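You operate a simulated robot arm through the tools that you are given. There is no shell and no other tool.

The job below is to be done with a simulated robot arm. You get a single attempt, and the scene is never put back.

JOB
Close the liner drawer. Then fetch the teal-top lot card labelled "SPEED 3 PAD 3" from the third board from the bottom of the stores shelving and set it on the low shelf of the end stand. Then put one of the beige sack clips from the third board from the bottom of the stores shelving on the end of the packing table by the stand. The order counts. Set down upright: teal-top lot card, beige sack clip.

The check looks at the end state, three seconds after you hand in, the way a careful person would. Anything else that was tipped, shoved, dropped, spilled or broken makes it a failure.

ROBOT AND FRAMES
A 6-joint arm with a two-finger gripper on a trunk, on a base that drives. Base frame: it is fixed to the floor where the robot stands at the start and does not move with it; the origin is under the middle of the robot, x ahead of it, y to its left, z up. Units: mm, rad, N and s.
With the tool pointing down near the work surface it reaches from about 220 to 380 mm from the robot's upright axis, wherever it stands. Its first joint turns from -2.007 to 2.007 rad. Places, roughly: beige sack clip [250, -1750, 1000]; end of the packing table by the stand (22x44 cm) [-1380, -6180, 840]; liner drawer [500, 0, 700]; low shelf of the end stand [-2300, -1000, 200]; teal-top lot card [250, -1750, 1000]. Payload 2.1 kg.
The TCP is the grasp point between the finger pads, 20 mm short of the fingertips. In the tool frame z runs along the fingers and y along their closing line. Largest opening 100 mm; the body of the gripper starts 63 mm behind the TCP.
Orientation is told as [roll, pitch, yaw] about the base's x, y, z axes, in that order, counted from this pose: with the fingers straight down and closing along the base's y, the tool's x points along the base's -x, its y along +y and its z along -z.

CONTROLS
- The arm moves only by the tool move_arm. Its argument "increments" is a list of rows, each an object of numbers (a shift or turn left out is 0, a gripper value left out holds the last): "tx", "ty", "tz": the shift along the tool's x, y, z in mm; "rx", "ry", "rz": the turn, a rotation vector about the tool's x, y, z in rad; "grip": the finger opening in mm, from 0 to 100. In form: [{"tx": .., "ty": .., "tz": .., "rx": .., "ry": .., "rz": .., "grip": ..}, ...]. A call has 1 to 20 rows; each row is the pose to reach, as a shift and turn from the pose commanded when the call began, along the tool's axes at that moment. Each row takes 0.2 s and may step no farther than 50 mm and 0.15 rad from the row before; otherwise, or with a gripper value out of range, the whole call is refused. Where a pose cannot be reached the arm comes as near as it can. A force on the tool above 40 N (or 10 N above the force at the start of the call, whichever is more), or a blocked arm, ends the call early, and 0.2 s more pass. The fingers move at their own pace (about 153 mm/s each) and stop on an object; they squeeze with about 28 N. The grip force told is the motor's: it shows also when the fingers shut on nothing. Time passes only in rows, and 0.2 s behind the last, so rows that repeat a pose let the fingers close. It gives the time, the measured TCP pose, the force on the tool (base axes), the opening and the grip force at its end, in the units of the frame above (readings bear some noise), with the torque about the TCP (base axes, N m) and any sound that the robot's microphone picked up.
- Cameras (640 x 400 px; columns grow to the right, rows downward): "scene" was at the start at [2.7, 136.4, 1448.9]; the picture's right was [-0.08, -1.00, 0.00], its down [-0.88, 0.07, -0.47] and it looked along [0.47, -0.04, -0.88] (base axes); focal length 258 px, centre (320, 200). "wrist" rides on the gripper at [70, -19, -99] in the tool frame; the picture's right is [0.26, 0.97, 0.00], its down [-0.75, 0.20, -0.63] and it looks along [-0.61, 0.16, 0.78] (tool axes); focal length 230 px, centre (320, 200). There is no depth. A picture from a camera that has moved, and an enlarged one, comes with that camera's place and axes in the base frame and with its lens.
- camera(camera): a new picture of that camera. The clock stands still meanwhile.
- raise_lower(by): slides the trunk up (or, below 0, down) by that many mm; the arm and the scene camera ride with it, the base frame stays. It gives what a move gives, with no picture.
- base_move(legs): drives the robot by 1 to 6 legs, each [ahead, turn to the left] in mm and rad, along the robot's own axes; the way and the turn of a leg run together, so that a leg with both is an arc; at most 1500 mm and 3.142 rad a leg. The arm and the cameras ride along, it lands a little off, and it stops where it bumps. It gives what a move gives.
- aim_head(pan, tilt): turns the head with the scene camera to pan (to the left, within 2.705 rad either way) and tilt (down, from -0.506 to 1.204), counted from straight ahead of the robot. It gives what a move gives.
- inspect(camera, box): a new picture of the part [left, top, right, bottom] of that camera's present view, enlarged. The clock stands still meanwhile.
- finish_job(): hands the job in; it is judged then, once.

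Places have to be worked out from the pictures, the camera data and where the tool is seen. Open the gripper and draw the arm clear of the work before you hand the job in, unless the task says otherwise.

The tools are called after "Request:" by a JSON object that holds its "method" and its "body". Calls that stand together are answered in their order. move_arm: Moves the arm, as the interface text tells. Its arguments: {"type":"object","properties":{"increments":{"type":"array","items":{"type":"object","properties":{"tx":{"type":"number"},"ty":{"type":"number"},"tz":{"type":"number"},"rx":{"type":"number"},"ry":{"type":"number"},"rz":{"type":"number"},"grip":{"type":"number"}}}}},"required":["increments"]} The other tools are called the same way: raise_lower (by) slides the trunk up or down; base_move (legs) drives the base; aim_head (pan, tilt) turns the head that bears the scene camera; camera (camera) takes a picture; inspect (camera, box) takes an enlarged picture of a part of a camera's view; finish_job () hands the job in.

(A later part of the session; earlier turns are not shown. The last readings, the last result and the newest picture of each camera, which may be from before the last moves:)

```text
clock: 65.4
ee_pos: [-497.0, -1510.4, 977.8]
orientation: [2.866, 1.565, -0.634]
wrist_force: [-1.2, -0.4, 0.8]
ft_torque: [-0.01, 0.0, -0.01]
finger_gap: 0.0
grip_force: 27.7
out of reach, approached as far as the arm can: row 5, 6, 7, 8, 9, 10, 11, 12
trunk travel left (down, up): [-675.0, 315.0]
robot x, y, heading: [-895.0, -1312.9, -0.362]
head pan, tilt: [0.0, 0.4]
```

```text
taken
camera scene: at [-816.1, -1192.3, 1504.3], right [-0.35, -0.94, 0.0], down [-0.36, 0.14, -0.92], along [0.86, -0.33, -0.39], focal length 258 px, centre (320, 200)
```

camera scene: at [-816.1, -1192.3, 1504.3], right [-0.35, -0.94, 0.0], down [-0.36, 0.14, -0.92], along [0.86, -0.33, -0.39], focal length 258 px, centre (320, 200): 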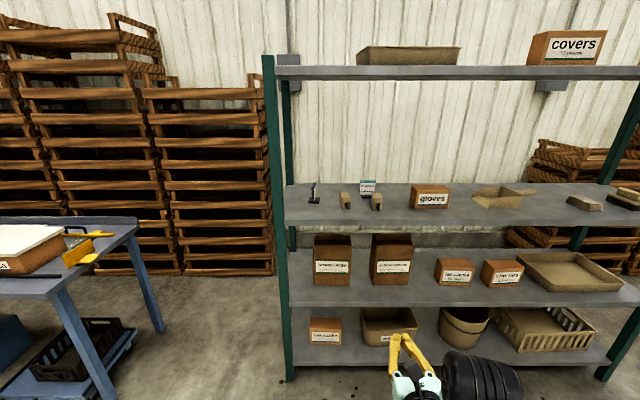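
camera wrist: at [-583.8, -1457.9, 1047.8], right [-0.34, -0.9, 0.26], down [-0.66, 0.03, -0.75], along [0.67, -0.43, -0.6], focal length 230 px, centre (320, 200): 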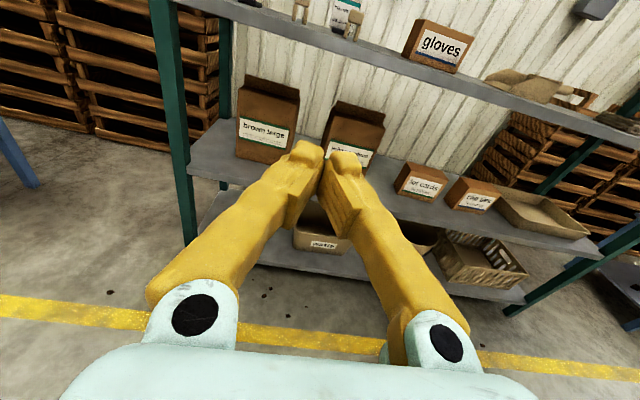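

The tool is now level with the camera on top, at about 442 mm ahead and z≈978. Before grasping I'll try to read the edge-on card at a higher zoom.

Request:
{"method": "inspect", "body": {"camera": "scene", "box": [308, 178, 320, 198]}}

```text
16.00 times, centred on (314, 188) of scene
camera zoom: at [-816.1, -1192.3, 1504.3], right [-0.35, -0.94, 0.0], down [-0.36, 0.14, -0.92], along [0.86, -0.33, -0.39], focal length 4131 px, centre (416, 392)
```

zoom: 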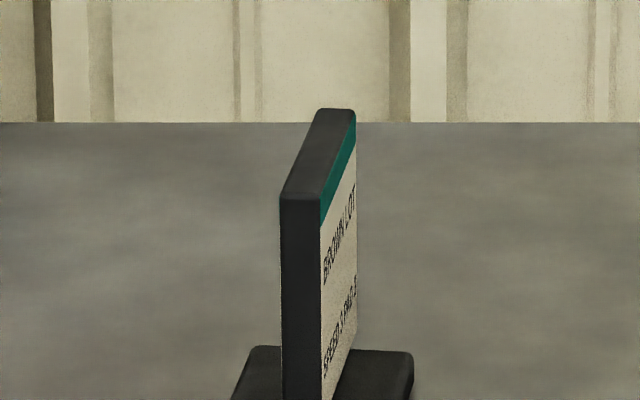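

The label is too foreshortened to read for certain. I'll drive a bit to the right along the aisle and look back at the card from its face side.

Request:
{"method": "base_move", "body": {"legs": [[0, -1.57], [400, 0]]}}

Request:
{"method": "aim_head", "body": {"pan": 2.08, "tilt": 0.36}}

Request:
{"method": "camera", "body": {"camera": "scene"}}

Request:
{"method": "inspect", "body": {"camera": "scene", "box": [280, 160, 360, 220]}}

```text
clock: 71.7
ee_pos: [-1239.7, -2079.9, 978.4]
orientation: [2.915, 1.565, -2.165]
wrist_force: [-0.4, -0.6, -0.7]
ft_torque: [0.0, -0.02, 0.02]
finger_gap: 0.0
grip_force: 27.7
trunk travel left (down, up): [-675.0, 315.0]
robot x, y, heading: [-1036.6, -1683.3, -1.942]
head pan, tilt: [0.0, 0.4]
```

```text
clock: 73.7
ee_pos: [-1238.8, -2080.0, 979.9]
orientation: [2.909, 1.565, -2.17]
wrist_force: [0.9, -0.7, -0.7]
ft_torque: [0.01, 0.01, -0.01]
finger_gap: 0.1
grip_force: 28.3
trunk travel left (down, up): [-675.0, 315.0]
robot x, y, heading: [-1038.6, -1682.8, -1.938]
head pan, tilt: [2.08, 0.36]
```

```text
taken
camera scene: at [-796.3, -1665.1, 1508.0], right [0.14, -0.99, 0.0], down [-0.35, -0.05, -0.94], along [0.93, 0.13, -0.35], focal length 258 px, centre (320, 200)
```

scene: 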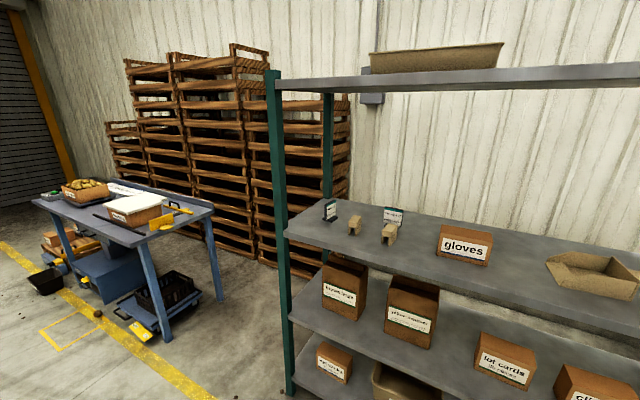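

```text
6.67 times, centred on (320, 190) of scene
camera zoom: at [-796.3, -1665.1, 1508.0], right [0.14, -0.99, 0.0], down [-0.35, -0.05, -0.94], along [0.93, 0.13, -0.35], focal length 1721 px, centre (320, 267)
```

zoom: 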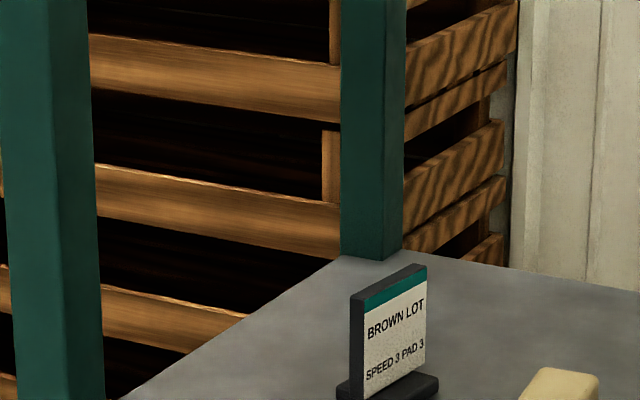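

The left card reads "BROWN LOT – SPEED 3 PAD 3", which is the one wanted. I'll take a detailed view to triangulate its position and the clips'.

Request:
{"method": "inspect", "body": {"camera": "scene", "box": [316, 190, 412, 250]}}

```text
6.67 times, centred on (364, 220) of scene
camera zoom: at [-796.3, -1665.1, 1508.0], right [0.14, -0.99, 0.0], down [-0.35, -0.05, -0.94], along [0.93, 0.13, -0.35], focal length 1721 px, centre (27, 67)
```

zoom: 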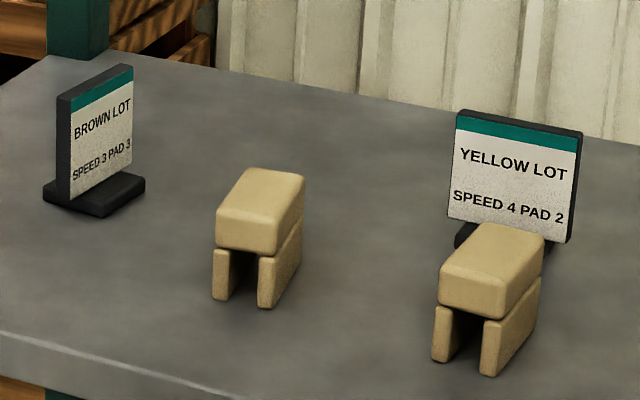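

Triangulated: the board surface is at z≈1025 and its front edge at warehouse-depth f≈590 (f along the shelf-facing direction). The wanted card's plate runs from (210,-1551) to (279,-1586), top at z≈1103, with its plane heading ≈ -0.46. I'll tilt the tool slightly down (0.35 rad) for wrist clearance over the board and check the pose.

Request:
{"method": "move_arm", "body": {"increments": [{"ry": -0.12, "grip": 60}, {"ry": -0.24}, {"ry": -0.35}, {"ry": -0.35}]}}

Request:
{"method": "aim_head", "body": {"pan": 0.0, "tilt": 1.0}}

Request:
{"method": "camera", "body": {"camera": "scene"}}

Request:
{"method": "camera", "body": {"camera": "wrist"}}

```text
clock: 74.7
ee_pos: [-1239.1, -2080.3, 978.6]
orientation: [0.004, 1.227, 1.207]
wrist_force: [0.6, -0.7, 0.5]
ft_torque: [0.0, 0.0, -0.01]
finger_gap: 60.0
grip_force: 0.0
out of reach, approached as far as the arm can: row 1, 2
trunk travel left (down, up): [-675.0, 315.0]
robot x, y, heading: [-1036.9, -1683.7, -1.941]
head pan, tilt: [2.08, 0.36]
```

```text
clock: 76.7
ee_pos: [-1238.7, -2079.6, 978.2]
orientation: [0.003, 1.225, 1.21]
wrist_force: [-0.6, -0.1, 0.2]
ft_torque: [0.0, 0.0, -0.05]
finger_gap: 60.0
grip_force: 0.1
trunk travel left (down, up): [-675.0, 315.0]
robot x, y, heading: [-1042.4, -1688.8, -1.941]
head pan, tilt: [0.0, 1.0]
```

```text
taken
camera scene: at [-913.7, -1742.9, 1454.0], right [-0.93, 0.36, 0.0], down [0.3, 0.78, -0.54], along [-0.2, -0.5, -0.84], focal length 258 px, centre (320, 200)
```

scene: 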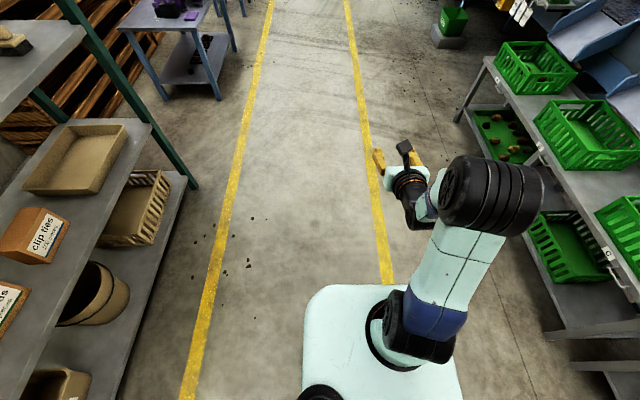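

```text
taken
camera wrist: at [-1196.4, -2021.8, 1077.7], right [-0.93, 0.26, 0.24], down [0.11, 0.86, -0.49], along [-0.34, -0.43, -0.84], focal length 230 px, centre (320, 200)
```

wrist: 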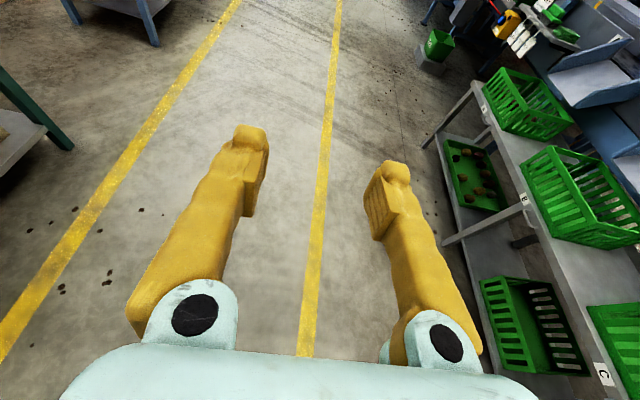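

The pose is good. Now I'll drive to a stand-off in front of the card, 250 mm short of the grasp along the card's own plane, and raise the trunk so the TCP is at about z=1073.

Request:
{"method": "base_move", "body": {"legs": [[0, 2.552], [825, 0], [0, -1.072]]}}

Request:
{"method": "raise_lower", "body": {"by": 95}}

Request:
{"method": "aim_head", "body": {"pan": 0.0, "tilt": 0.7}}

Request:
{"method": "camera", "body": {"camera": "scene"}}

Request:
{"method": "camera", "body": {"camera": "wrist"}}

```text
clock: 89.8
ee_pos: [13.3, -1459.1, 977.4]
orientation: [0.004, 1.224, 2.679]
wrist_force: [-0.1, 0.0, 0.9]
ft_torque: [0.0, 0.01, 0.02]
finger_gap: 59.9
grip_force: 0.1
trunk travel left (down, up): [-675.0, 315.0]
robot x, y, heading: [-357.5, -1221.6, -0.471]
head pan, tilt: [0.0, 1.0]
```

```text
clock: 91.1
ee_pos: [13.6, -1458.4, 1072.8]
orientation: [0.004, 1.226, 2.684]
wrist_force: [0.2, -0.1, -1.4]
ft_torque: [0.02, -0.02, 0.01]
finger_gap: 60.2
grip_force: 0.0
trunk travel left (down, up): [-770.0, 220.0]
robot x, y, heading: [-359.7, -1221.8, -0.467]
head pan, tilt: [0.0, 1.0]
```

```text
clock: 91.9
ee_pos: [14.6, -1457.5, 1073.1]
orientation: [0.004, 1.226, 2.683]
wrist_force: [-0.8, -0.8, 0.1]
ft_torque: [-0.03, 0.0, 0.01]
finger_gap: 60.0
grip_force: 0.1
trunk travel left (down, up): [-770.0, 220.0]
robot x, y, heading: [-359.7, -1219.1, -0.468]
head pan, tilt: [0.0, 0.7]
```

```text
taken
camera scene: at [-276.8, -1105.5, 1572.4], right [-0.45, -0.89, 0.0], down [-0.58, 0.29, -0.76], along [0.68, -0.34, -0.64], focal length 258 px, centre (320, 200)
```

scene: 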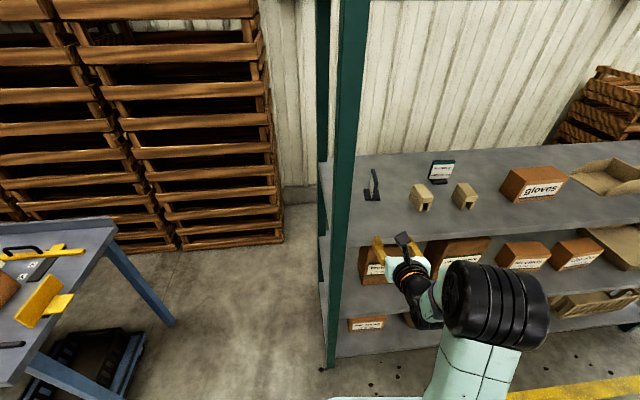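

```text
taken
camera wrist: at [-40.0, -1410.5, 1172.7], right [-0.35, -0.9, 0.24], down [-0.85, 0.2, -0.49], along [0.4, -0.38, -0.84], focal length 230 px, centre (320, 200)
```

wrist: 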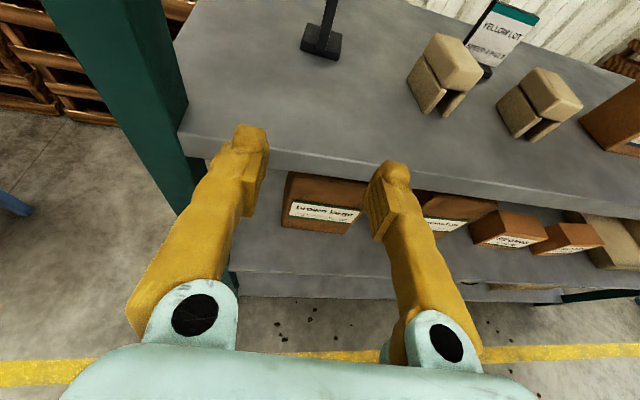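

The stand-off came out well. The card plane is about 11 mm to the left of my current line, with 244 mm to go. I'll correct sideways, then drive in 150 mm and check.

Request:
{"method": "move_arm", "body": {"increments": [{"ty": -5.5, "grip": 60}, {"ty": -11}, {"ty": -11}]}}

Request:
{"method": "base_move", "body": {"legs": [[150, 0]]}}

Request:
{"method": "camera", "body": {"camera": "wrist"}}

Request:
{"method": "camera", "body": {"camera": "scene"}}

```text
clock: 92.7
ee_pos: [15.8, -1454.6, 1074.1]
orientation: [-0.001, 1.226, 2.681]
wrist_force: [0.4, 0.3, -0.3]
ft_torque: [-0.02, 0.02, 0.02]
finger_gap: 60.0
grip_force: 0.1
out of reach, approached as far as the arm can: row 2, 3
trunk travel left (down, up): [-770.0, 220.0]
robot x, y, heading: [-358.2, -1221.0, -0.466]
head pan, tilt: [0.0, 0.7]
```

```text
clock: 94.1
ee_pos: [147.6, -1522.4, 1074.3]
orientation: [-0.002, 1.226, 2.681]
wrist_force: [0.2, 0.1, 0.0]
ft_torque: [-0.02, 0.01, -0.02]
finger_gap: 59.9
grip_force: 0.0
trunk travel left (down, up): [-770.0, 220.0]
robot x, y, heading: [-227.4, -1290.9, -0.472]
head pan, tilt: [0.0, 0.7]
```

```text
taken
camera wrist: at [94.5, -1474.9, 1173.5], right [-0.35, -0.9, 0.24], down [-0.85, 0.2, -0.49], along [0.4, -0.38, -0.84], focal length 230 px, centre (320, 200)
```

wrist: 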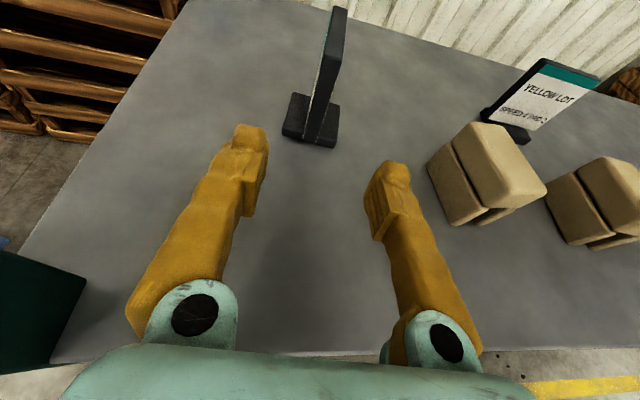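

```text
taken
camera scene: at [-143.9, -1172.9, 1572.5], right [-0.45, -0.89, 0.0], down [-0.57, 0.29, -0.77], along [0.68, -0.35, -0.64], focal length 258 px, centre (320, 200)
```

scene: 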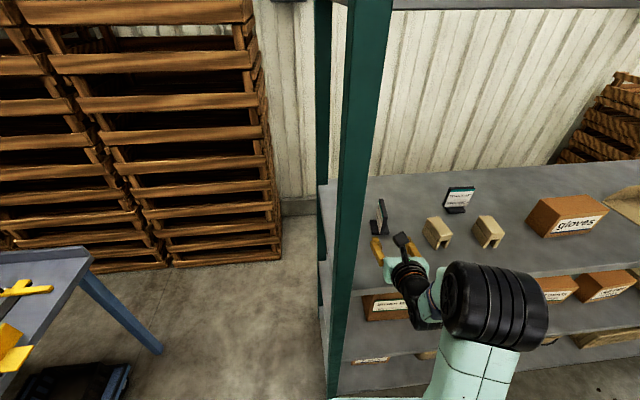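

The card plate lies midway between the open fingers on the approach line. I'll drive in the remaining ~95 mm.

Request:
{"method": "base_move", "body": {"legs": [[95, 0]]}}

Request:
{"method": "camera", "body": {"camera": "wrist"}}

Request:
{"method": "camera", "body": {"camera": "scene"}}

```text
clock: 95.2
ee_pos: [231.6, -1564.4, 1075.8]
orientation: [-0.002, 1.229, 2.68]
wrist_force: [-0.8, 0.0, 0.3]
ft_torque: [-0.01, 0.0, -0.03]
finger_gap: 59.8
grip_force: 0.1
trunk travel left (down, up): [-770.0, 220.0]
robot x, y, heading: [-141.3, -1330.9, -0.465]
head pan, tilt: [0.0, 0.7]
```

```text
taken
camera wrist: at [177.4, -1516.8, 1174.5], right [-0.35, -0.9, 0.24], down [-0.85, 0.19, -0.5], along [0.4, -0.38, -0.83], focal length 230 px, centre (320, 200)
```

wrist: 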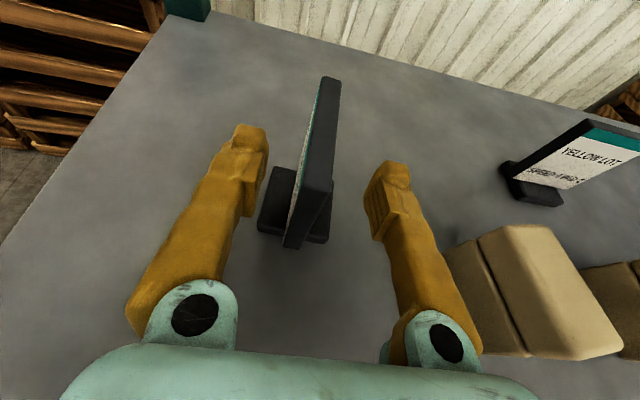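

```text
taken
camera scene: at [-62.1, -1214.4, 1572.6], right [-0.45, -0.89, 0.0], down [-0.57, 0.29, -0.77], along [0.69, -0.35, -0.64], focal length 258 px, centre (320, 200)
```

scene: 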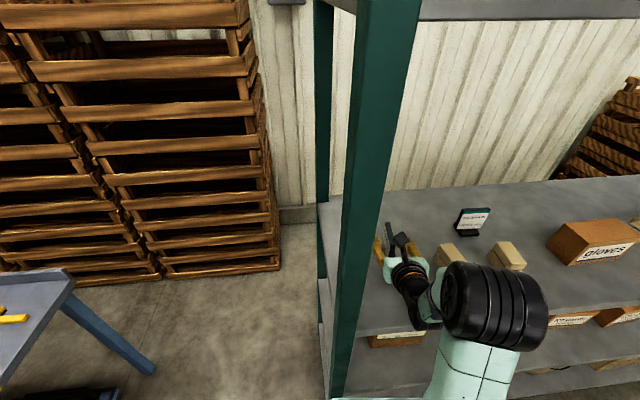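

The card plate is between the fingers. I'll close gradually onto it and hold.

Request:
{"method": "move_arm", "body": {"increments": [{"grip": 45}, {"grip": 32}, {"grip": 24}, {"grip": 18}, {"grip": 14}, {"grip": 10}, {"grip": 6}, {"grip": 2}, {"grip": 0}, {"grip": 0}]}}

Request:
{"method": "camera", "body": {"camera": "wrist"}}

```text
clock: 97.4
ee_pos: [234.8, -1566.1, 1073.8]
orientation: [-0.001, 1.226, 2.682]
wrist_force: [1.2, -1.3, 1.3]
ft_torque: [-0.07, -0.03, 0.03]
finger_gap: 10.7
grip_force: 28.2
trunk travel left (down, up): [-770.0, 220.0]
robot x, y, heading: [-143.3, -1329.5, -0.469]
head pan, tilt: [0.0, 0.7]
```

```text
taken
camera wrist: at [180.9, -1518.5, 1173.2], right [-0.35, -0.91, 0.24], down [-0.85, 0.2, -0.49], along [0.4, -0.38, -0.84], focal length 230 px, centre (320, 200)
```

wrist: 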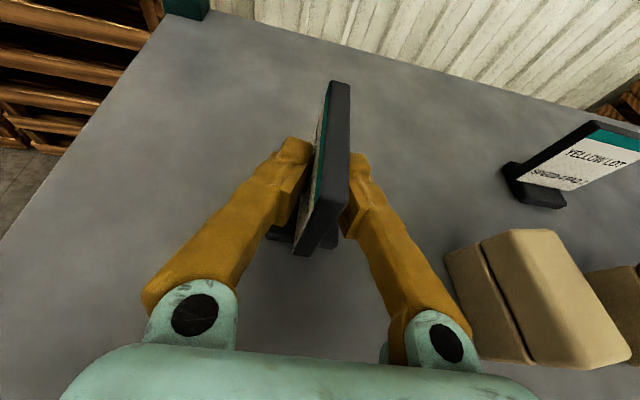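

The fingers hold the plate at 10.7 mm with full grip force. I'll lift by 50 mm with the trunk and look.

Request:
{"method": "raise_lower", "body": {"by": 50}}

Request:
{"method": "camera", "body": {"camera": "wrist"}}

```text
clock: 98.3
ee_pos: [234.9, -1565.5, 1122.9]
orientation: [-0.002, 1.226, 2.681]
wrist_force: [-0.5, -0.1, -0.1]
ft_torque: [0.03, -0.02, -0.01]
finger_gap: 10.7
grip_force: 27.8
trunk travel left (down, up): [-820.0, 170.0]
robot x, y, heading: [-140.5, -1333.6, -0.466]
head pan, tilt: [0.0, 0.7]
```

```text
taken
camera wrist: at [181.1, -1518.5, 1223.1], right [-0.35, -0.91, 0.24], down [-0.85, 0.2, -0.49], along [0.4, -0.38, -0.84], focal length 230 px, centre (320, 200)
```

wrist: 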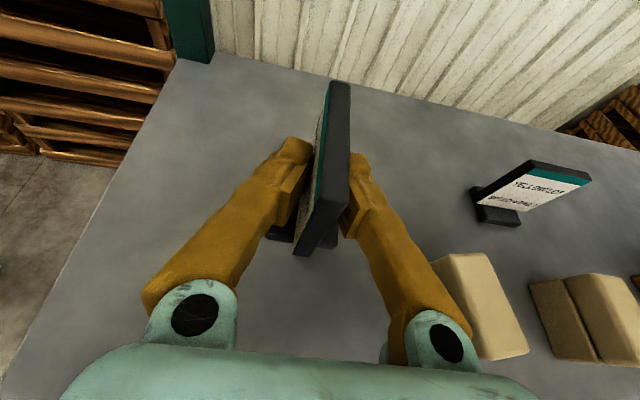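

The card is lifted cleanly. I'll back straight out of the shelf, then look toward the end stand behind.

Request:
{"method": "base_move", "body": {"legs": [[-450, 0]]}}

Request:
{"method": "aim_head", "body": {"pan": -2.7, "tilt": 0.4}}

Request:
{"method": "camera", "body": {"camera": "scene"}}

Request:
{"method": "aim_head", "body": {"pan": 2.7, "tilt": 0.4}}

Request:
{"method": "camera", "body": {"camera": "scene"}}

```text
clock: 101.0
ee_pos: [-163.7, -1363.6, 1122.5]
orientation: [-0.002, 1.225, 2.685]
wrist_force: [-0.8, 0.6, 0.0]
ft_torque: [0.01, 0.04, -0.02]
finger_gap: 10.8
grip_force: 27.9
trunk travel left (down, up): [-820.0, 170.0]
robot x, y, heading: [-538.9, -1128.6, -0.466]
head pan, tilt: [0.0, 0.7]
```

```text
clock: 103.4
ee_pos: [-163.6, -1363.4, 1123.2]
orientation: [-0.001, 1.225, 2.684]
wrist_force: [0.2, -0.4, -0.7]
ft_torque: [-0.02, 0.0, -0.02]
finger_gap: 10.7
grip_force: 27.8
trunk travel left (down, up): [-820.0, 170.0]
robot x, y, heading: [-538.5, -1131.3, -0.465]
head pan, tilt: [-2.7, 0.4]
```

```text
taken
camera scene: at [-625.8, -974.6, 1649.3], right [0.02, 1.0, 0.0], down [0.39, -0.01, -0.92], along [-0.92, 0.02, -0.39], focal length 258 px, centre (320, 200)
```

scene: 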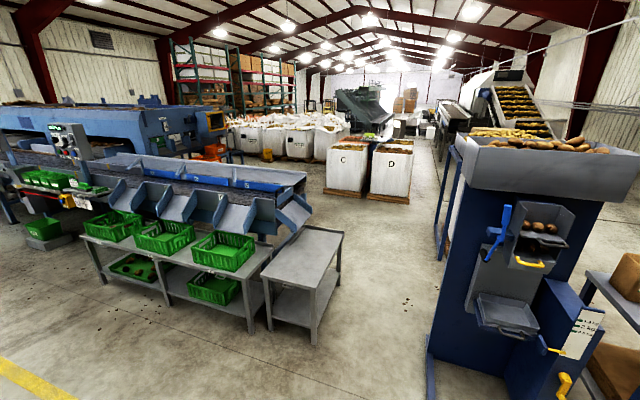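

```text
clock: 107.6
ee_pos: [-164.3, -1363.1, 1124.0]
orientation: [0.0, 1.224, 2.684]
wrist_force: [1.3, 0.7, 0.0]
ft_torque: [-0.02, 0.01, 0.0]
finger_gap: 10.9
grip_force: 27.8
trunk travel left (down, up): [-820.0, 170.0]
robot x, y, heading: [-543.7, -1132.4, -0.469]
head pan, tilt: [2.7, 0.4]
```

```text
taken
camera scene: at [-590.2, -903.7, 1649.3], right [0.79, 0.62, 0.0], down [0.24, -0.31, -0.92], along [-0.57, 0.73, -0.39], focal length 258 px, centre (320, 200)
```

scene: 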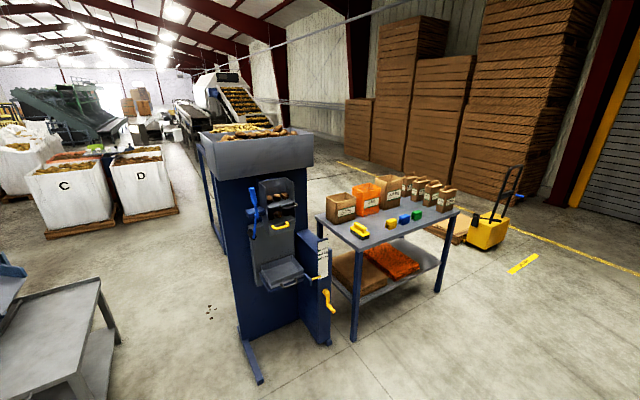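

The end stand is the small grey two-tier table at the end of the crate benches. I'll enlarge it.

Request:
{"method": "aim_head", "body": {"pan": -2.7, "tilt": 0.5}}

Request:
{"method": "inspect", "body": {"camera": "scene", "box": [220, 170, 380, 330]}}

```text
clock: 111.8
ee_pos: [-163.5, -1362.8, 1124.6]
orientation: [-0.001, 1.224, 2.684]
wrist_force: [-1.0, 0.1, -1.4]
ft_torque: [-0.05, 0.0, 0.0]
finger_gap: 10.8
grip_force: 27.5
trunk travel left (down, up): [-820.0, 170.0]
robot x, y, heading: [-538.7, -1131.9, -0.466]
head pan, tilt: [-2.7, 0.499]
```

```text
2.50 times, centred on (300, 250) of scene
camera zoom: at [-624.1, -974.6, 1640.2], right [0.02, 1.0, 0.0], down [0.48, -0.01, -0.88], along [-0.88, 0.02, -0.48], focal length 646 px, centre (370, 75)
```

zoom: 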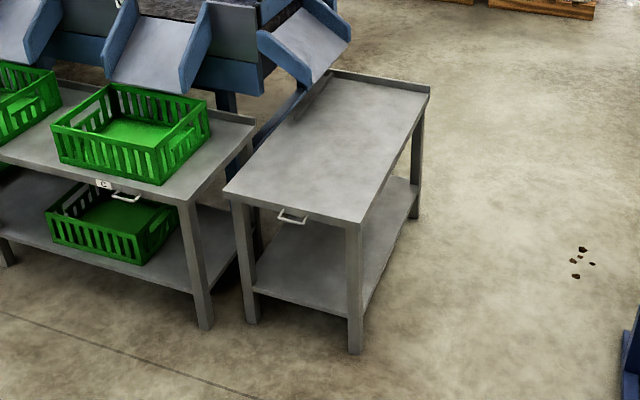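

The stand's low shelf sits about 345 mm wide (between its front legs) by 640 mm deep, with ~270 mm of headroom. It is best entered from its aisle-side front. With the trunk fully down the TCP would only reach z≈303, so I need the arm about 60 mm lower at the same tilt. I'll test that here in free space.

Request:
{"method": "move_arm", "body": {"increments": [{"tx": -9.4, "tz": 3.4}, {"tx": -18.8, "tz": 6.8}, {"tx": -28.2, "tz": 10.2}, {"tx": -37.6, "tz": 13.6}, {"tx": -47, "tz": 17}, {"tx": -56.5, "tz": 20.3}, {"tx": -65.9, "tz": 23.7}, {"tx": -65.9, "tz": 23.7}]}}

```text
clock: 113.6
ee_pos: [-167.9, -1368.0, 1052.9]
orientation: [-0.008, 1.223, 2.684]
wrist_force: [-0.7, 0.3, -0.9]
ft_torque: [0.02, 0.0, 0.03]
finger_gap: 10.8
grip_force: 27.9
out of reach, approached as far as the arm can: row 4, 5, 6, 7, 8
trunk travel left (down, up): [-820.0, 170.0]
robot x, y, heading: [-539.7, -1128.7, -0.471]
head pan, tilt: [-2.7, 0.499]
```

The arm got 71 mm lower with almost unchanged tilt, though flagged as near its limit. The shelf might be a bit lower than 200, so I'll test another 40 mm down for margin.

Request:
{"method": "move_arm", "body": {"increments": [{"tx": -9.4, "tz": 3.4}, {"tx": -18.8, "tz": 6.8}, {"tx": -28.2, "tz": 10.2}, {"tx": -37.6, "tz": 13.6}, {"tx": -37.6, "tz": 13.6}]}}

Request:
{"method": "camera", "body": {"camera": "wrist"}}

```text
clock: 114.8
ee_pos: [-168.9, -1367.9, 1014.8]
orientation: [-0.007, 1.227, 2.684]
wrist_force: [0.8, 0.0, -0.5]
ft_torque: [-0.05, -0.01, -0.02]
finger_gap: 10.9
grip_force: 27.7
trunk travel left (down, up): [-820.0, 170.0]
robot x, y, heading: [-538.3, -1133.5, -0.468]
head pan, tilt: [-2.7, 0.499]
```

```text
taken
camera wrist: at [-222.9, -1322.2, 1113.2], right [-0.34, -0.91, 0.24], down [-0.85, 0.19, -0.49], along [0.4, -0.37, -0.84], focal length 230 px, centre (320, 200)
```

wrist: 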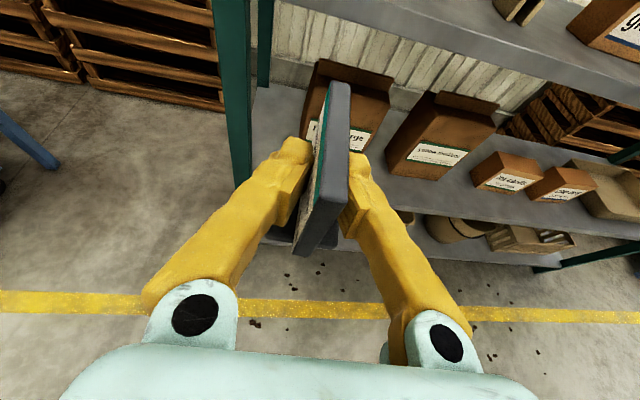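

The arm can go low enough: the TCP would reach z≈195 with the trunk fully down. Now I'll drive to a stand-off in front of the end stand, facing its aisle-side front.

Request:
{"method": "base_move", "body": {"legs": [[0, -2.379], [925, 0], [0, -0.656]]}}

Request:
{"method": "aim_head", "body": {"pan": 0.0, "tilt": 0.9}}

Request:
{"method": "camera", "body": {"camera": "scene"}}

Request:
{"method": "camera", "body": {"camera": "wrist"}}

```text
clock: 127.1
ee_pos: [-1820.5, -1178.4, 1014.3]
orientation: [-0.007, 1.225, -0.37]
wrist_force: [0.1, -0.2, -0.7]
ft_torque: [0.0, 0.0, 0.0]
finger_gap: 10.4
grip_force: 27.3
trunk travel left (down, up): [-820.0, 170.0]
robot x, y, heading: [-1423.8, -1381.3, 2.764]
head pan, tilt: [-2.7, 0.499]
```

```text
clock: 129.5
ee_pos: [-1820.0, -1178.1, 1013.2]
orientation: [-0.008, 1.226, -0.37]
wrist_force: [-0.3, 0.5, -0.6]
ft_torque: [-0.03, 0.0, -0.04]
finger_gap: 10.6
grip_force: 27.9
trunk travel left (down, up): [-820.0, 170.0]
robot x, y, heading: [-1429.4, -1386.8, 2.77]
head pan, tilt: [0.0, 0.901]
```

```text
taken
camera scene: at [-1496.0, -1506.2, 1606.3], right [0.37, 0.93, 0.0], down [0.73, -0.29, -0.62], along [-0.58, 0.23, -0.78], focal length 258 px, centre (320, 200)
```

scene: 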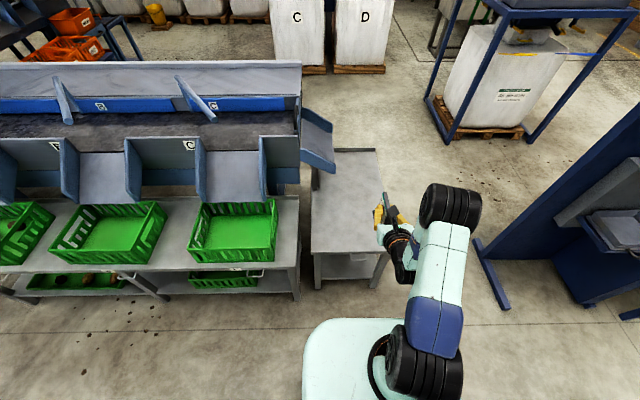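

```text
taken
camera wrist: at [-1761.2, -1220.1, 1113.2], right [0.26, 0.94, 0.24], down [0.86, -0.11, -0.49], along [-0.43, 0.34, -0.84], focal length 230 px, centre (320, 200)
```

wrist: 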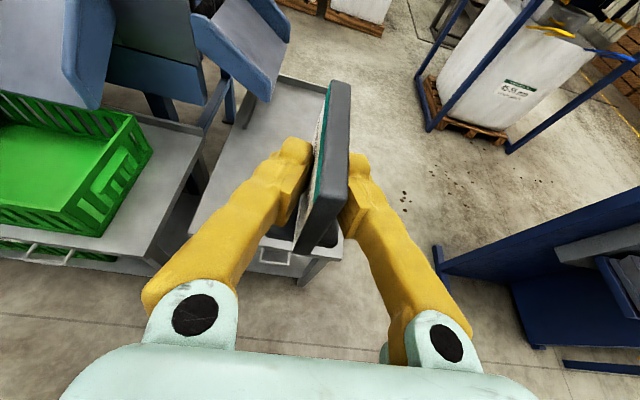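

The stand is ahead with the gripper above its right part. I'll enlarge the scene view to measure its legs and low shelf.

Request:
{"method": "inspect", "body": {"camera": "scene", "box": [290, 220, 410, 300]}}

```text
5.00 times, centred on (350, 260) of scene
camera zoom: at [-1496.0, -1506.2, 1606.3], right [0.37, 0.93, 0.0], down [0.73, -0.29, -0.62], along [-0.58, 0.23, -0.78], focal length 1291 px, centre (170, -100)
```

zoom: 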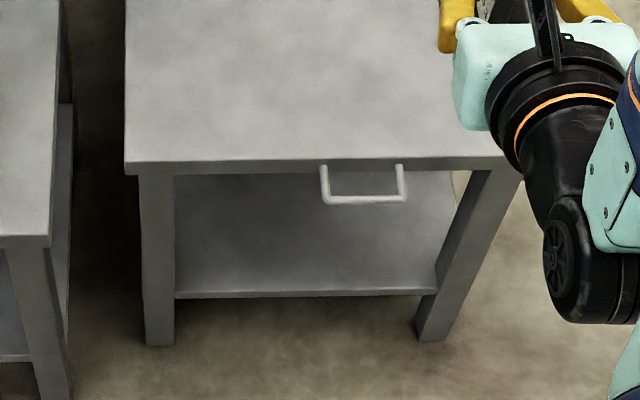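

The low shelf's front edge seems to be at about z≈140–160, with a handle sticking out from the stand's top. To know whether my elbow will clear the top edge and handle, I'll view the arm from a panned head position and triangulate it.

Request:
{"method": "aim_head", "body": {"pan": -0.8, "tilt": 0.9}}

Request:
{"method": "camera", "body": {"camera": "scene"}}

```text
clock: 130.7
ee_pos: [-1820.4, -1178.4, 1012.6]
orientation: [-0.008, 1.225, -0.369]
wrist_force: [0.0, 0.4, -0.5]
ft_torque: [0.01, -0.01, -0.02]
finger_gap: 10.6
grip_force: 28.1
trunk travel left (down, up): [-820.0, 170.0]
robot x, y, heading: [-1426.8, -1384.2, 2.762]
head pan, tilt: [-0.799, 0.901]
```

```text
taken
camera scene: at [-1455.0, -1464.5, 1606.3], right [0.92, 0.38, 0.0], down [0.3, -0.72, -0.62], along [-0.24, 0.57, -0.78], focal length 258 px, centre (320, 200)
```

scene: 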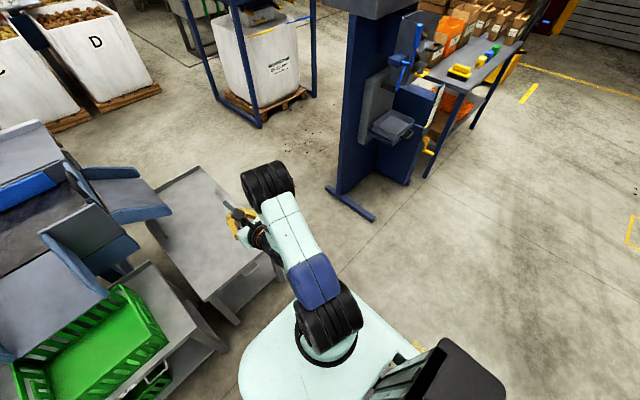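

The elbow is about 173 mm behind and 272 mm above the TCP. It will clear the handle if I place the card about 75–80 mm in from the shelf's front edge. Now I'll lower the trunk at this stand-off and look level at the shelf.

Request:
{"method": "raise_lower", "body": {"by": -740}}

Request:
{"method": "aim_head", "body": {"pan": 0.0, "tilt": 0.6}}

Request:
{"method": "camera", "body": {"camera": "scene"}}

Request:
{"method": "camera", "body": {"camera": "wrist"}}

```text
refused: -740 is not a number from -400 to 400
```

```text
clock: 131.8
ee_pos: [-1819.7, -1178.6, 1012.6]
orientation: [-0.01, 1.226, -0.37]
wrist_force: [-0.1, 0.6, 0.0]
ft_torque: [0.0, -0.04, 0.05]
finger_gap: 10.7
grip_force: 27.7
trunk travel left (down, up): [-820.0, 170.0]
robot x, y, heading: [-1427.0, -1384.2, 2.767]
head pan, tilt: [0.0, 0.6]
```

```text
taken
camera scene: at [-1508.0, -1501.3, 1631.0], right [0.37, 0.93, 0.0], down [0.53, -0.21, -0.82], along [-0.77, 0.3, -0.57], focal length 258 px, centre (320, 200)
```

scene: 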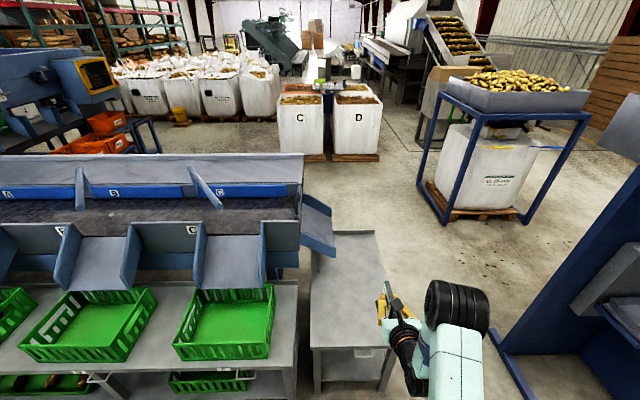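

```text
taken
camera wrist: at [-1761.2, -1220.0, 1113.2], right [0.26, 0.94, 0.24], down [0.86, -0.11, -0.49], along [-0.43, 0.34, -0.84], focal length 230 px, centre (320, 200)
```

wrist: 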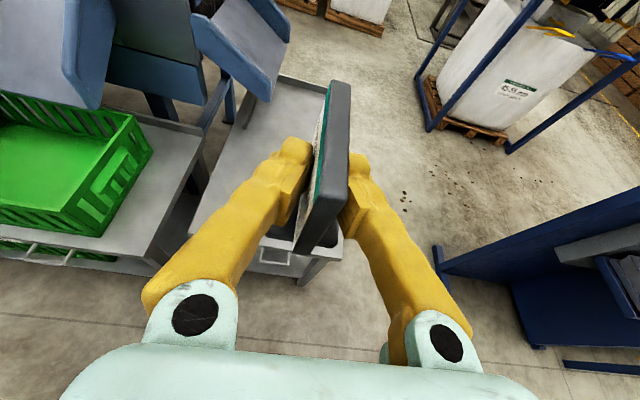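

The trunk moves at most 400 mm per call, so I'll lower it in two steps and then look.

Request:
{"method": "raise_lower", "body": {"by": -390}}

Request:
{"method": "raise_lower", "body": {"by": -350}}

Request:
{"method": "camera", "body": {"camera": "scene"}}

Request:
{"method": "camera", "body": {"camera": "wrist"}}

```text
clock: 135.5
ee_pos: [-1820.1, -1178.2, 623.5]
orientation: [-0.01, 1.227, -0.37]
wrist_force: [-0.5, 0.0, -1.1]
ft_torque: [0.0, -0.04, 0.01]
finger_gap: 10.6
grip_force: 28.2
trunk travel left (down, up): [-430.0, 560.0]
robot x, y, heading: [-1430.2, -1384.1, 2.767]
head pan, tilt: [0.0, 0.6]
```

```text
clock: 139.0
ee_pos: [-1819.9, -1178.0, 273.9]
orientation: [-0.008, 1.226, -0.371]
wrist_force: [0.3, -0.1, 0.2]
ft_torque: [-0.02, -0.04, -0.02]
finger_gap: 10.6
grip_force: 27.8
trunk travel left (down, up): [-80.0, 910.0]
robot x, y, heading: [-1429.9, -1384.4, 2.765]
head pan, tilt: [0.0, 0.6]
```

```text
taken
camera scene: at [-1507.9, -1501.5, 891.1], right [0.37, 0.93, 0.0], down [0.53, -0.21, -0.83], along [-0.77, 0.3, -0.57], focal length 258 px, centre (320, 200)
```

scene: 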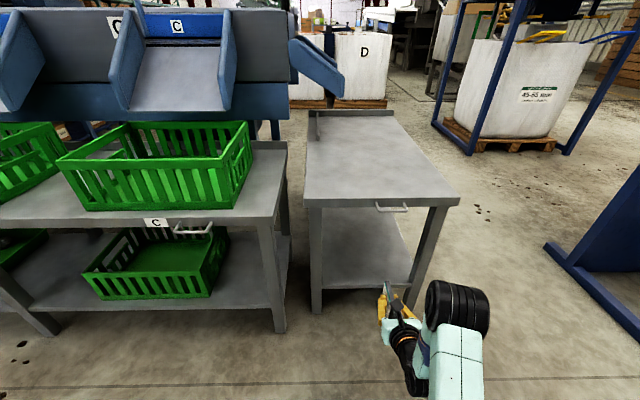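

```text
taken
camera wrist: at [-1761.1, -1220.1, 373.2], right [0.26, 0.94, 0.24], down [0.86, -0.11, -0.49], along [-0.43, 0.34, -0.84], focal length 230 px, centre (320, 200)
```

wrist: 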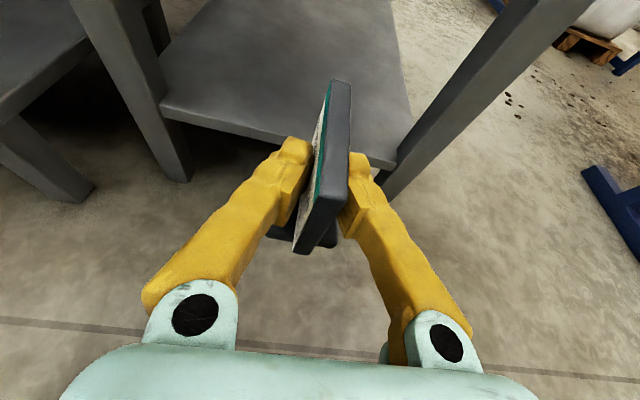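

The stand and low shelf are well in view. I'll zoom to measure the shelf height.

Request:
{"method": "inspect", "body": {"camera": "scene", "box": [300, 180, 470, 320]}}

```text
2.86 times, centred on (385, 250) of scene
camera zoom: at [-1507.9, -1501.5, 891.1], right [0.37, 0.93, 0.0], down [0.53, -0.21, -0.83], along [-0.77, 0.3, -0.57], focal length 738 px, centre (134, 57)
```

zoom: 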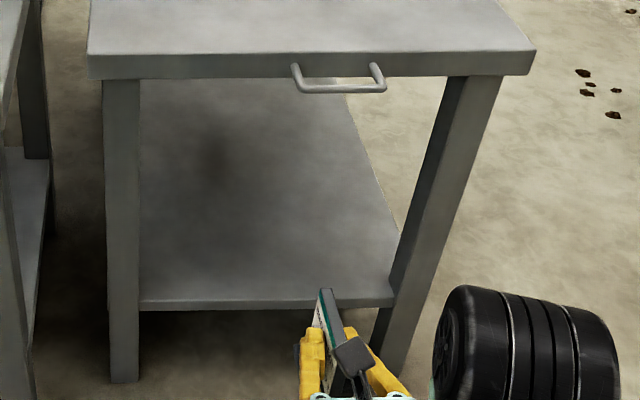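

Triangulated: the shelf surface is at z≈155 with its front edge at depth f≈-1443, and the handle bar is at f≈-1388, z≈511. I'll lower so the card hovers ~25 mm above shelf level, then drive in 218 mm.

Request:
{"method": "raise_lower", "body": {"by": -44}}

Request:
{"method": "base_move", "body": {"legs": [[130, 0]]}}

Request:
{"method": "camera", "body": {"camera": "wrist"}}

Request:
{"method": "camera", "body": {"camera": "scene"}}

```text
clock: 139.8
ee_pos: [-1819.8, -1178.9, 230.1]
orientation: [-0.01, 1.224, -0.369]
wrist_force: [-0.1, 0.3, -1.3]
ft_torque: [-0.02, -0.02, 0.05]
finger_gap: 10.8
grip_force: 28.0
trunk travel left (down, up): [-36.0, 954.0]
robot x, y, heading: [-1429.3, -1383.5, 2.762]
head pan, tilt: [0.0, 0.6]
```

```text
clock: 141.1
ee_pos: [-1941.5, -1130.1, 230.4]
orientation: [-0.009, 1.226, -0.37]
wrist_force: [0.0, 0.3, 0.5]
ft_torque: [-0.01, -0.01, 0.0]
finger_gap: 10.4
grip_force: 28.0
trunk travel left (down, up): [-36.0, 954.0]
robot x, y, heading: [-1550.7, -1333.6, 2.766]
head pan, tilt: [0.0, 0.6]
```

```text
taken
camera wrist: at [-1882.5, -1171.9, 329.2], right [0.26, 0.94, 0.24], down [0.86, -0.11, -0.49], along [-0.43, 0.34, -0.84], focal length 230 px, centre (320, 200)
```

wrist: 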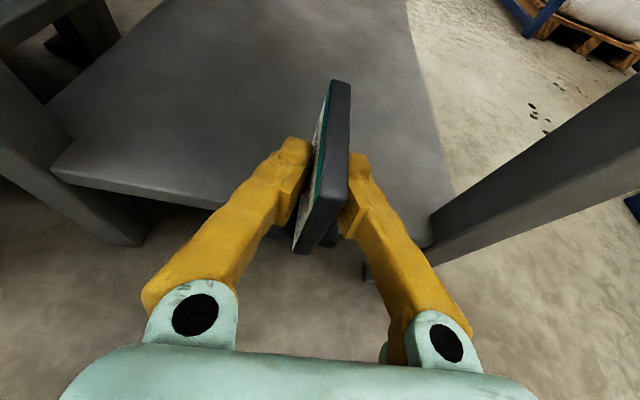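

```text
taken
camera scene: at [-1629.3, -1453.3, 847.1], right [0.37, 0.93, 0.0], down [0.53, -0.21, -0.83], along [-0.77, 0.3, -0.56], focal length 258 px, centre (320, 200)
```

scene: 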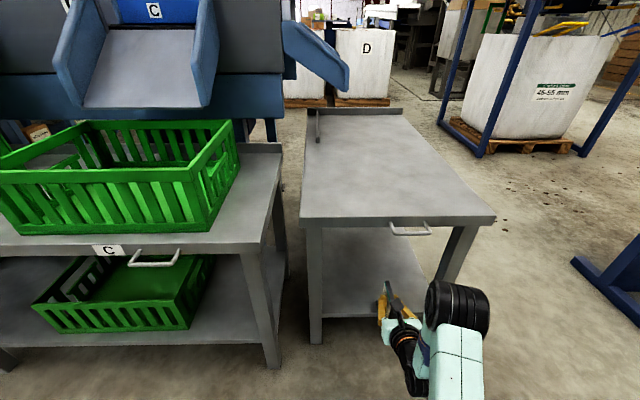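

Alignment with the legs is fine, with about 120 mm to the right leg. I'll drive in the remaining 88 mm.

Request:
{"method": "base_move", "body": {"legs": [[88, 0]]}}

Request:
{"method": "camera", "body": {"camera": "wrist"}}

Request:
{"method": "camera", "body": {"camera": "scene"}}

```text
clock: 142.2
ee_pos: [-2023.8, -1098.9, 229.1]
orientation: [-0.007, 1.225, -0.371]
wrist_force: [0.4, -0.1, 0.0]
ft_torque: [0.0, -0.02, 0.02]
finger_gap: 10.8
grip_force: 27.8
trunk travel left (down, up): [-36.0, 954.0]
robot x, y, heading: [-1625.2, -1303.6, 2.757]
head pan, tilt: [0.0, 0.6]
```

```text
taken
camera wrist: at [-1963.7, -1139.6, 329.2], right [0.26, 0.94, 0.24], down [0.86, -0.11, -0.49], along [-0.43, 0.34, -0.84], focal length 230 px, centre (320, 200)
```

wrist: 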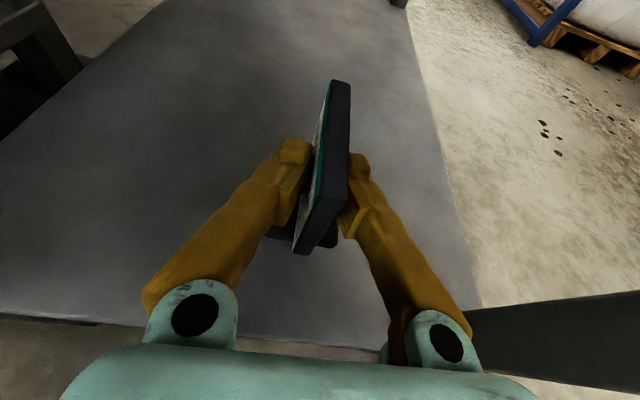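

```text
taken
camera scene: at [-1710.5, -1421.0, 847.1], right [0.37, 0.93, 0.0], down [0.53, -0.21, -0.83], along [-0.77, 0.3, -0.56], focal length 258 px, centre (320, 200)
```

scene: 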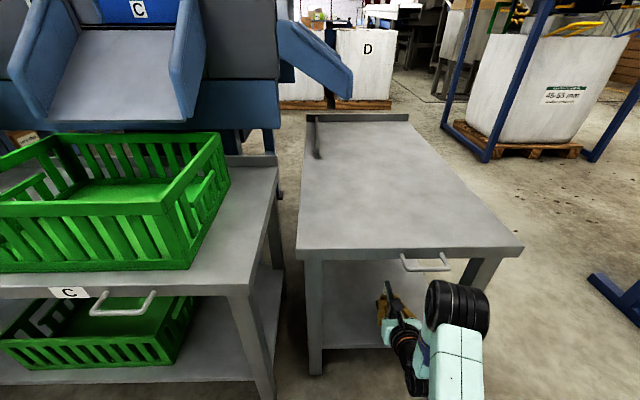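

The card is fully over the shelf, clear of handle and legs. I'll lower 18 mm with the trunk, then approach contact in small steps watching the force.

Request:
{"method": "raise_lower", "body": {"by": -18}}

Request:
{"method": "raise_lower", "body": {"by": -3}}

Request:
{"method": "camera", "body": {"camera": "wrist"}}

Request:
{"method": "inspect", "body": {"camera": "scene", "box": [360, 260, 440, 340]}}

```text
clock: 142.9
ee_pos: [-2022.9, -1098.0, 214.2]
orientation: [-0.005, 1.232, -0.366]
wrist_force: [-2.2, 0.1, 11.9]
ft_torque: [-0.01, 0.0, 0.02]
finger_gap: 10.5
grip_force: 28.3
trunk travel left (down, up): [-18.0, 972.0]
robot x, y, heading: [-1631.8, -1299.8, 2.766]
head pan, tilt: [0.0, 0.6]
```

```text
clock: 143.4
ee_pos: [-2022.5, -1097.8, 211.8]
orientation: [-0.002, 1.234, -0.367]
wrist_force: [-4.2, 1.8, 23.9]
ft_torque: [0.13, 0.35, 0.03]
finger_gap: 10.7
grip_force: 28.3
trunk travel left (down, up): [-15.0, 975.0]
robot x, y, heading: [-1634.7, -1304.3, 2.761]
head pan, tilt: [0.0, 0.6]
```

```text
taken
camera wrist: at [-1963.4, -1139.8, 310.8], right [0.26, 0.93, 0.24], down [0.86, -0.11, -0.5], along [-0.44, 0.34, -0.83], focal length 230 px, centre (320, 200)
```

wrist: 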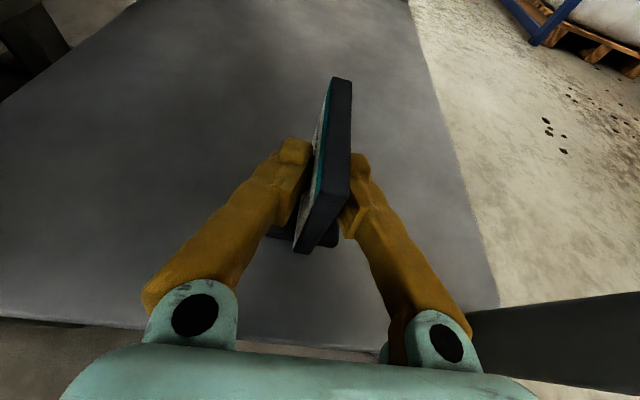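

```text
5.00 times, centred on (400, 300) of scene
camera zoom: at [-1708.3, -1422.2, 826.3], right [0.37, 0.93, 0.0], down [0.52, -0.21, -0.83], along [-0.77, 0.31, -0.56], focal length 1291 px, centre (-80, -300)
```

zoom: 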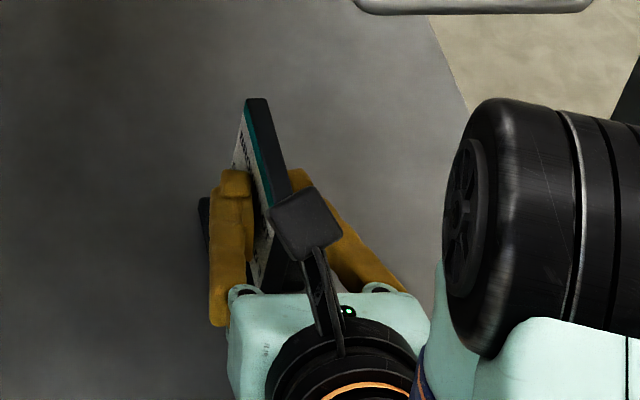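

Contact is felt: 24 N upward at TCP z≈212. I'll ease up a few mm to take off the preload before letting go.

Request:
{"method": "raise_lower", "body": {"by": 4}}

```text
clock: 143.9
ee_pos: [-2021.7, -1098.4, 211.7]
orientation: [-0.013, 1.223, -0.371]
wrist_force: [1.1, 0.2, 7.5]
ft_torque: [0.09, 0.26, 0.0]
finger_gap: 10.3
grip_force: 27.9
trunk travel left (down, up): [-19.0, 971.0]
robot x, y, heading: [-1633.3, -1302.0, 2.761]
head pan, tilt: [0.0, 0.6]
```

Only 7.5 N remains and the card stands on the shelf. I'll open the fingers gradually and look.

Request:
{"method": "move_arm", "body": {"increments": [{"grip": 12}, {"grip": 15}, {"grip": 20}, {"grip": 30}, {"grip": 42}, {"grip": 50}, {"grip": 50}]}}

Request:
{"method": "camera", "body": {"camera": "wrist"}}

```text
clock: 145.5
ee_pos: [-2023.0, -1098.7, 212.1]
orientation: [-0.009, 1.226, -0.37]
wrist_force: [0.2, -0.2, 0.5]
ft_torque: [0.0, 0.01, -0.04]
finger_gap: 49.9
grip_force: 0.0
trunk travel left (down, up): [-19.0, 971.0]
robot x, y, heading: [-1628.5, -1300.2, 2.764]
head pan, tilt: [0.0, 0.6]
```

```text
taken
camera wrist: at [-1963.7, -1139.6, 312.2], right [0.26, 0.94, 0.24], down [0.86, -0.11, -0.49], along [-0.43, 0.34, -0.84], focal length 230 px, centre (320, 200)
```

wrist: 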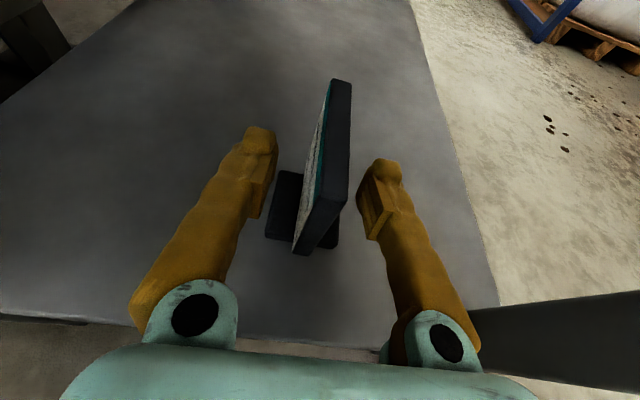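

The card stands free between the open fingers. I'll back straight out and check it.

Request:
{"method": "base_move", "body": {"legs": [[-350, 0]]}}

Request:
{"method": "camera", "body": {"camera": "scene"}}

Request:
{"method": "inspect", "body": {"camera": "scene", "box": [300, 170, 460, 300]}}

```text
clock: 147.8
ee_pos: [-1695.6, -1225.7, 213.2]
orientation: [-0.009, 1.225, -0.375]
wrist_force: [-0.2, -0.7, 0.5]
ft_torque: [-0.01, -0.01, -0.02]
finger_gap: 49.9
grip_force: 0.0
trunk travel left (down, up): [-19.0, 971.0]
robot x, y, heading: [-1305.9, -1433.7, 2.763]
head pan, tilt: [0.0, 0.6]
```

```text
taken
camera scene: at [-1385.3, -1550.7, 830.1], right [0.37, 0.93, 0.0], down [0.52, -0.21, -0.83], along [-0.77, 0.31, -0.56], focal length 258 px, centre (320, 200)
```

scene: 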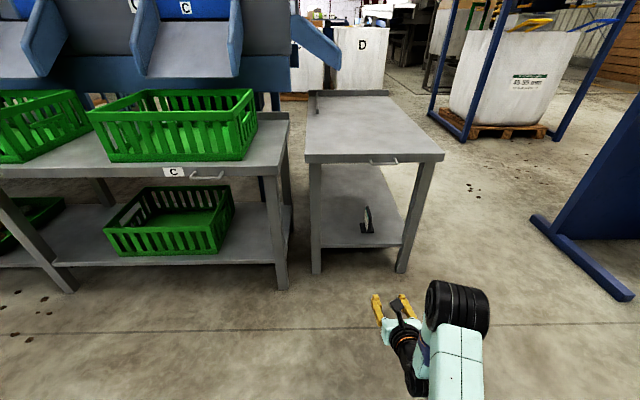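

```text
3.08 times, centred on (380, 235) of scene
camera zoom: at [-1385.3, -1550.7, 830.1], right [0.37, 0.93, 0.0], down [0.52, -0.21, -0.83], along [-0.77, 0.31, -0.56], focal length 794 px, centre (135, 92)
```

zoom: 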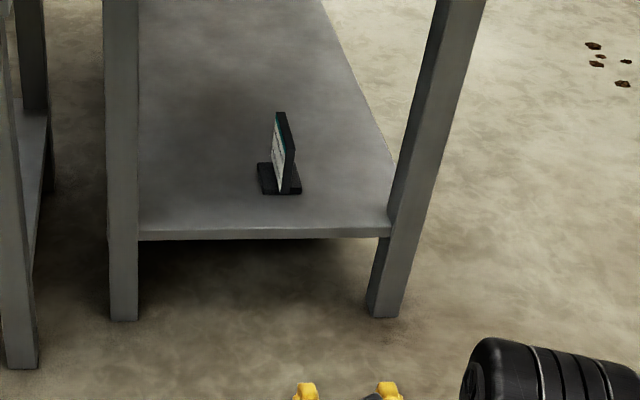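

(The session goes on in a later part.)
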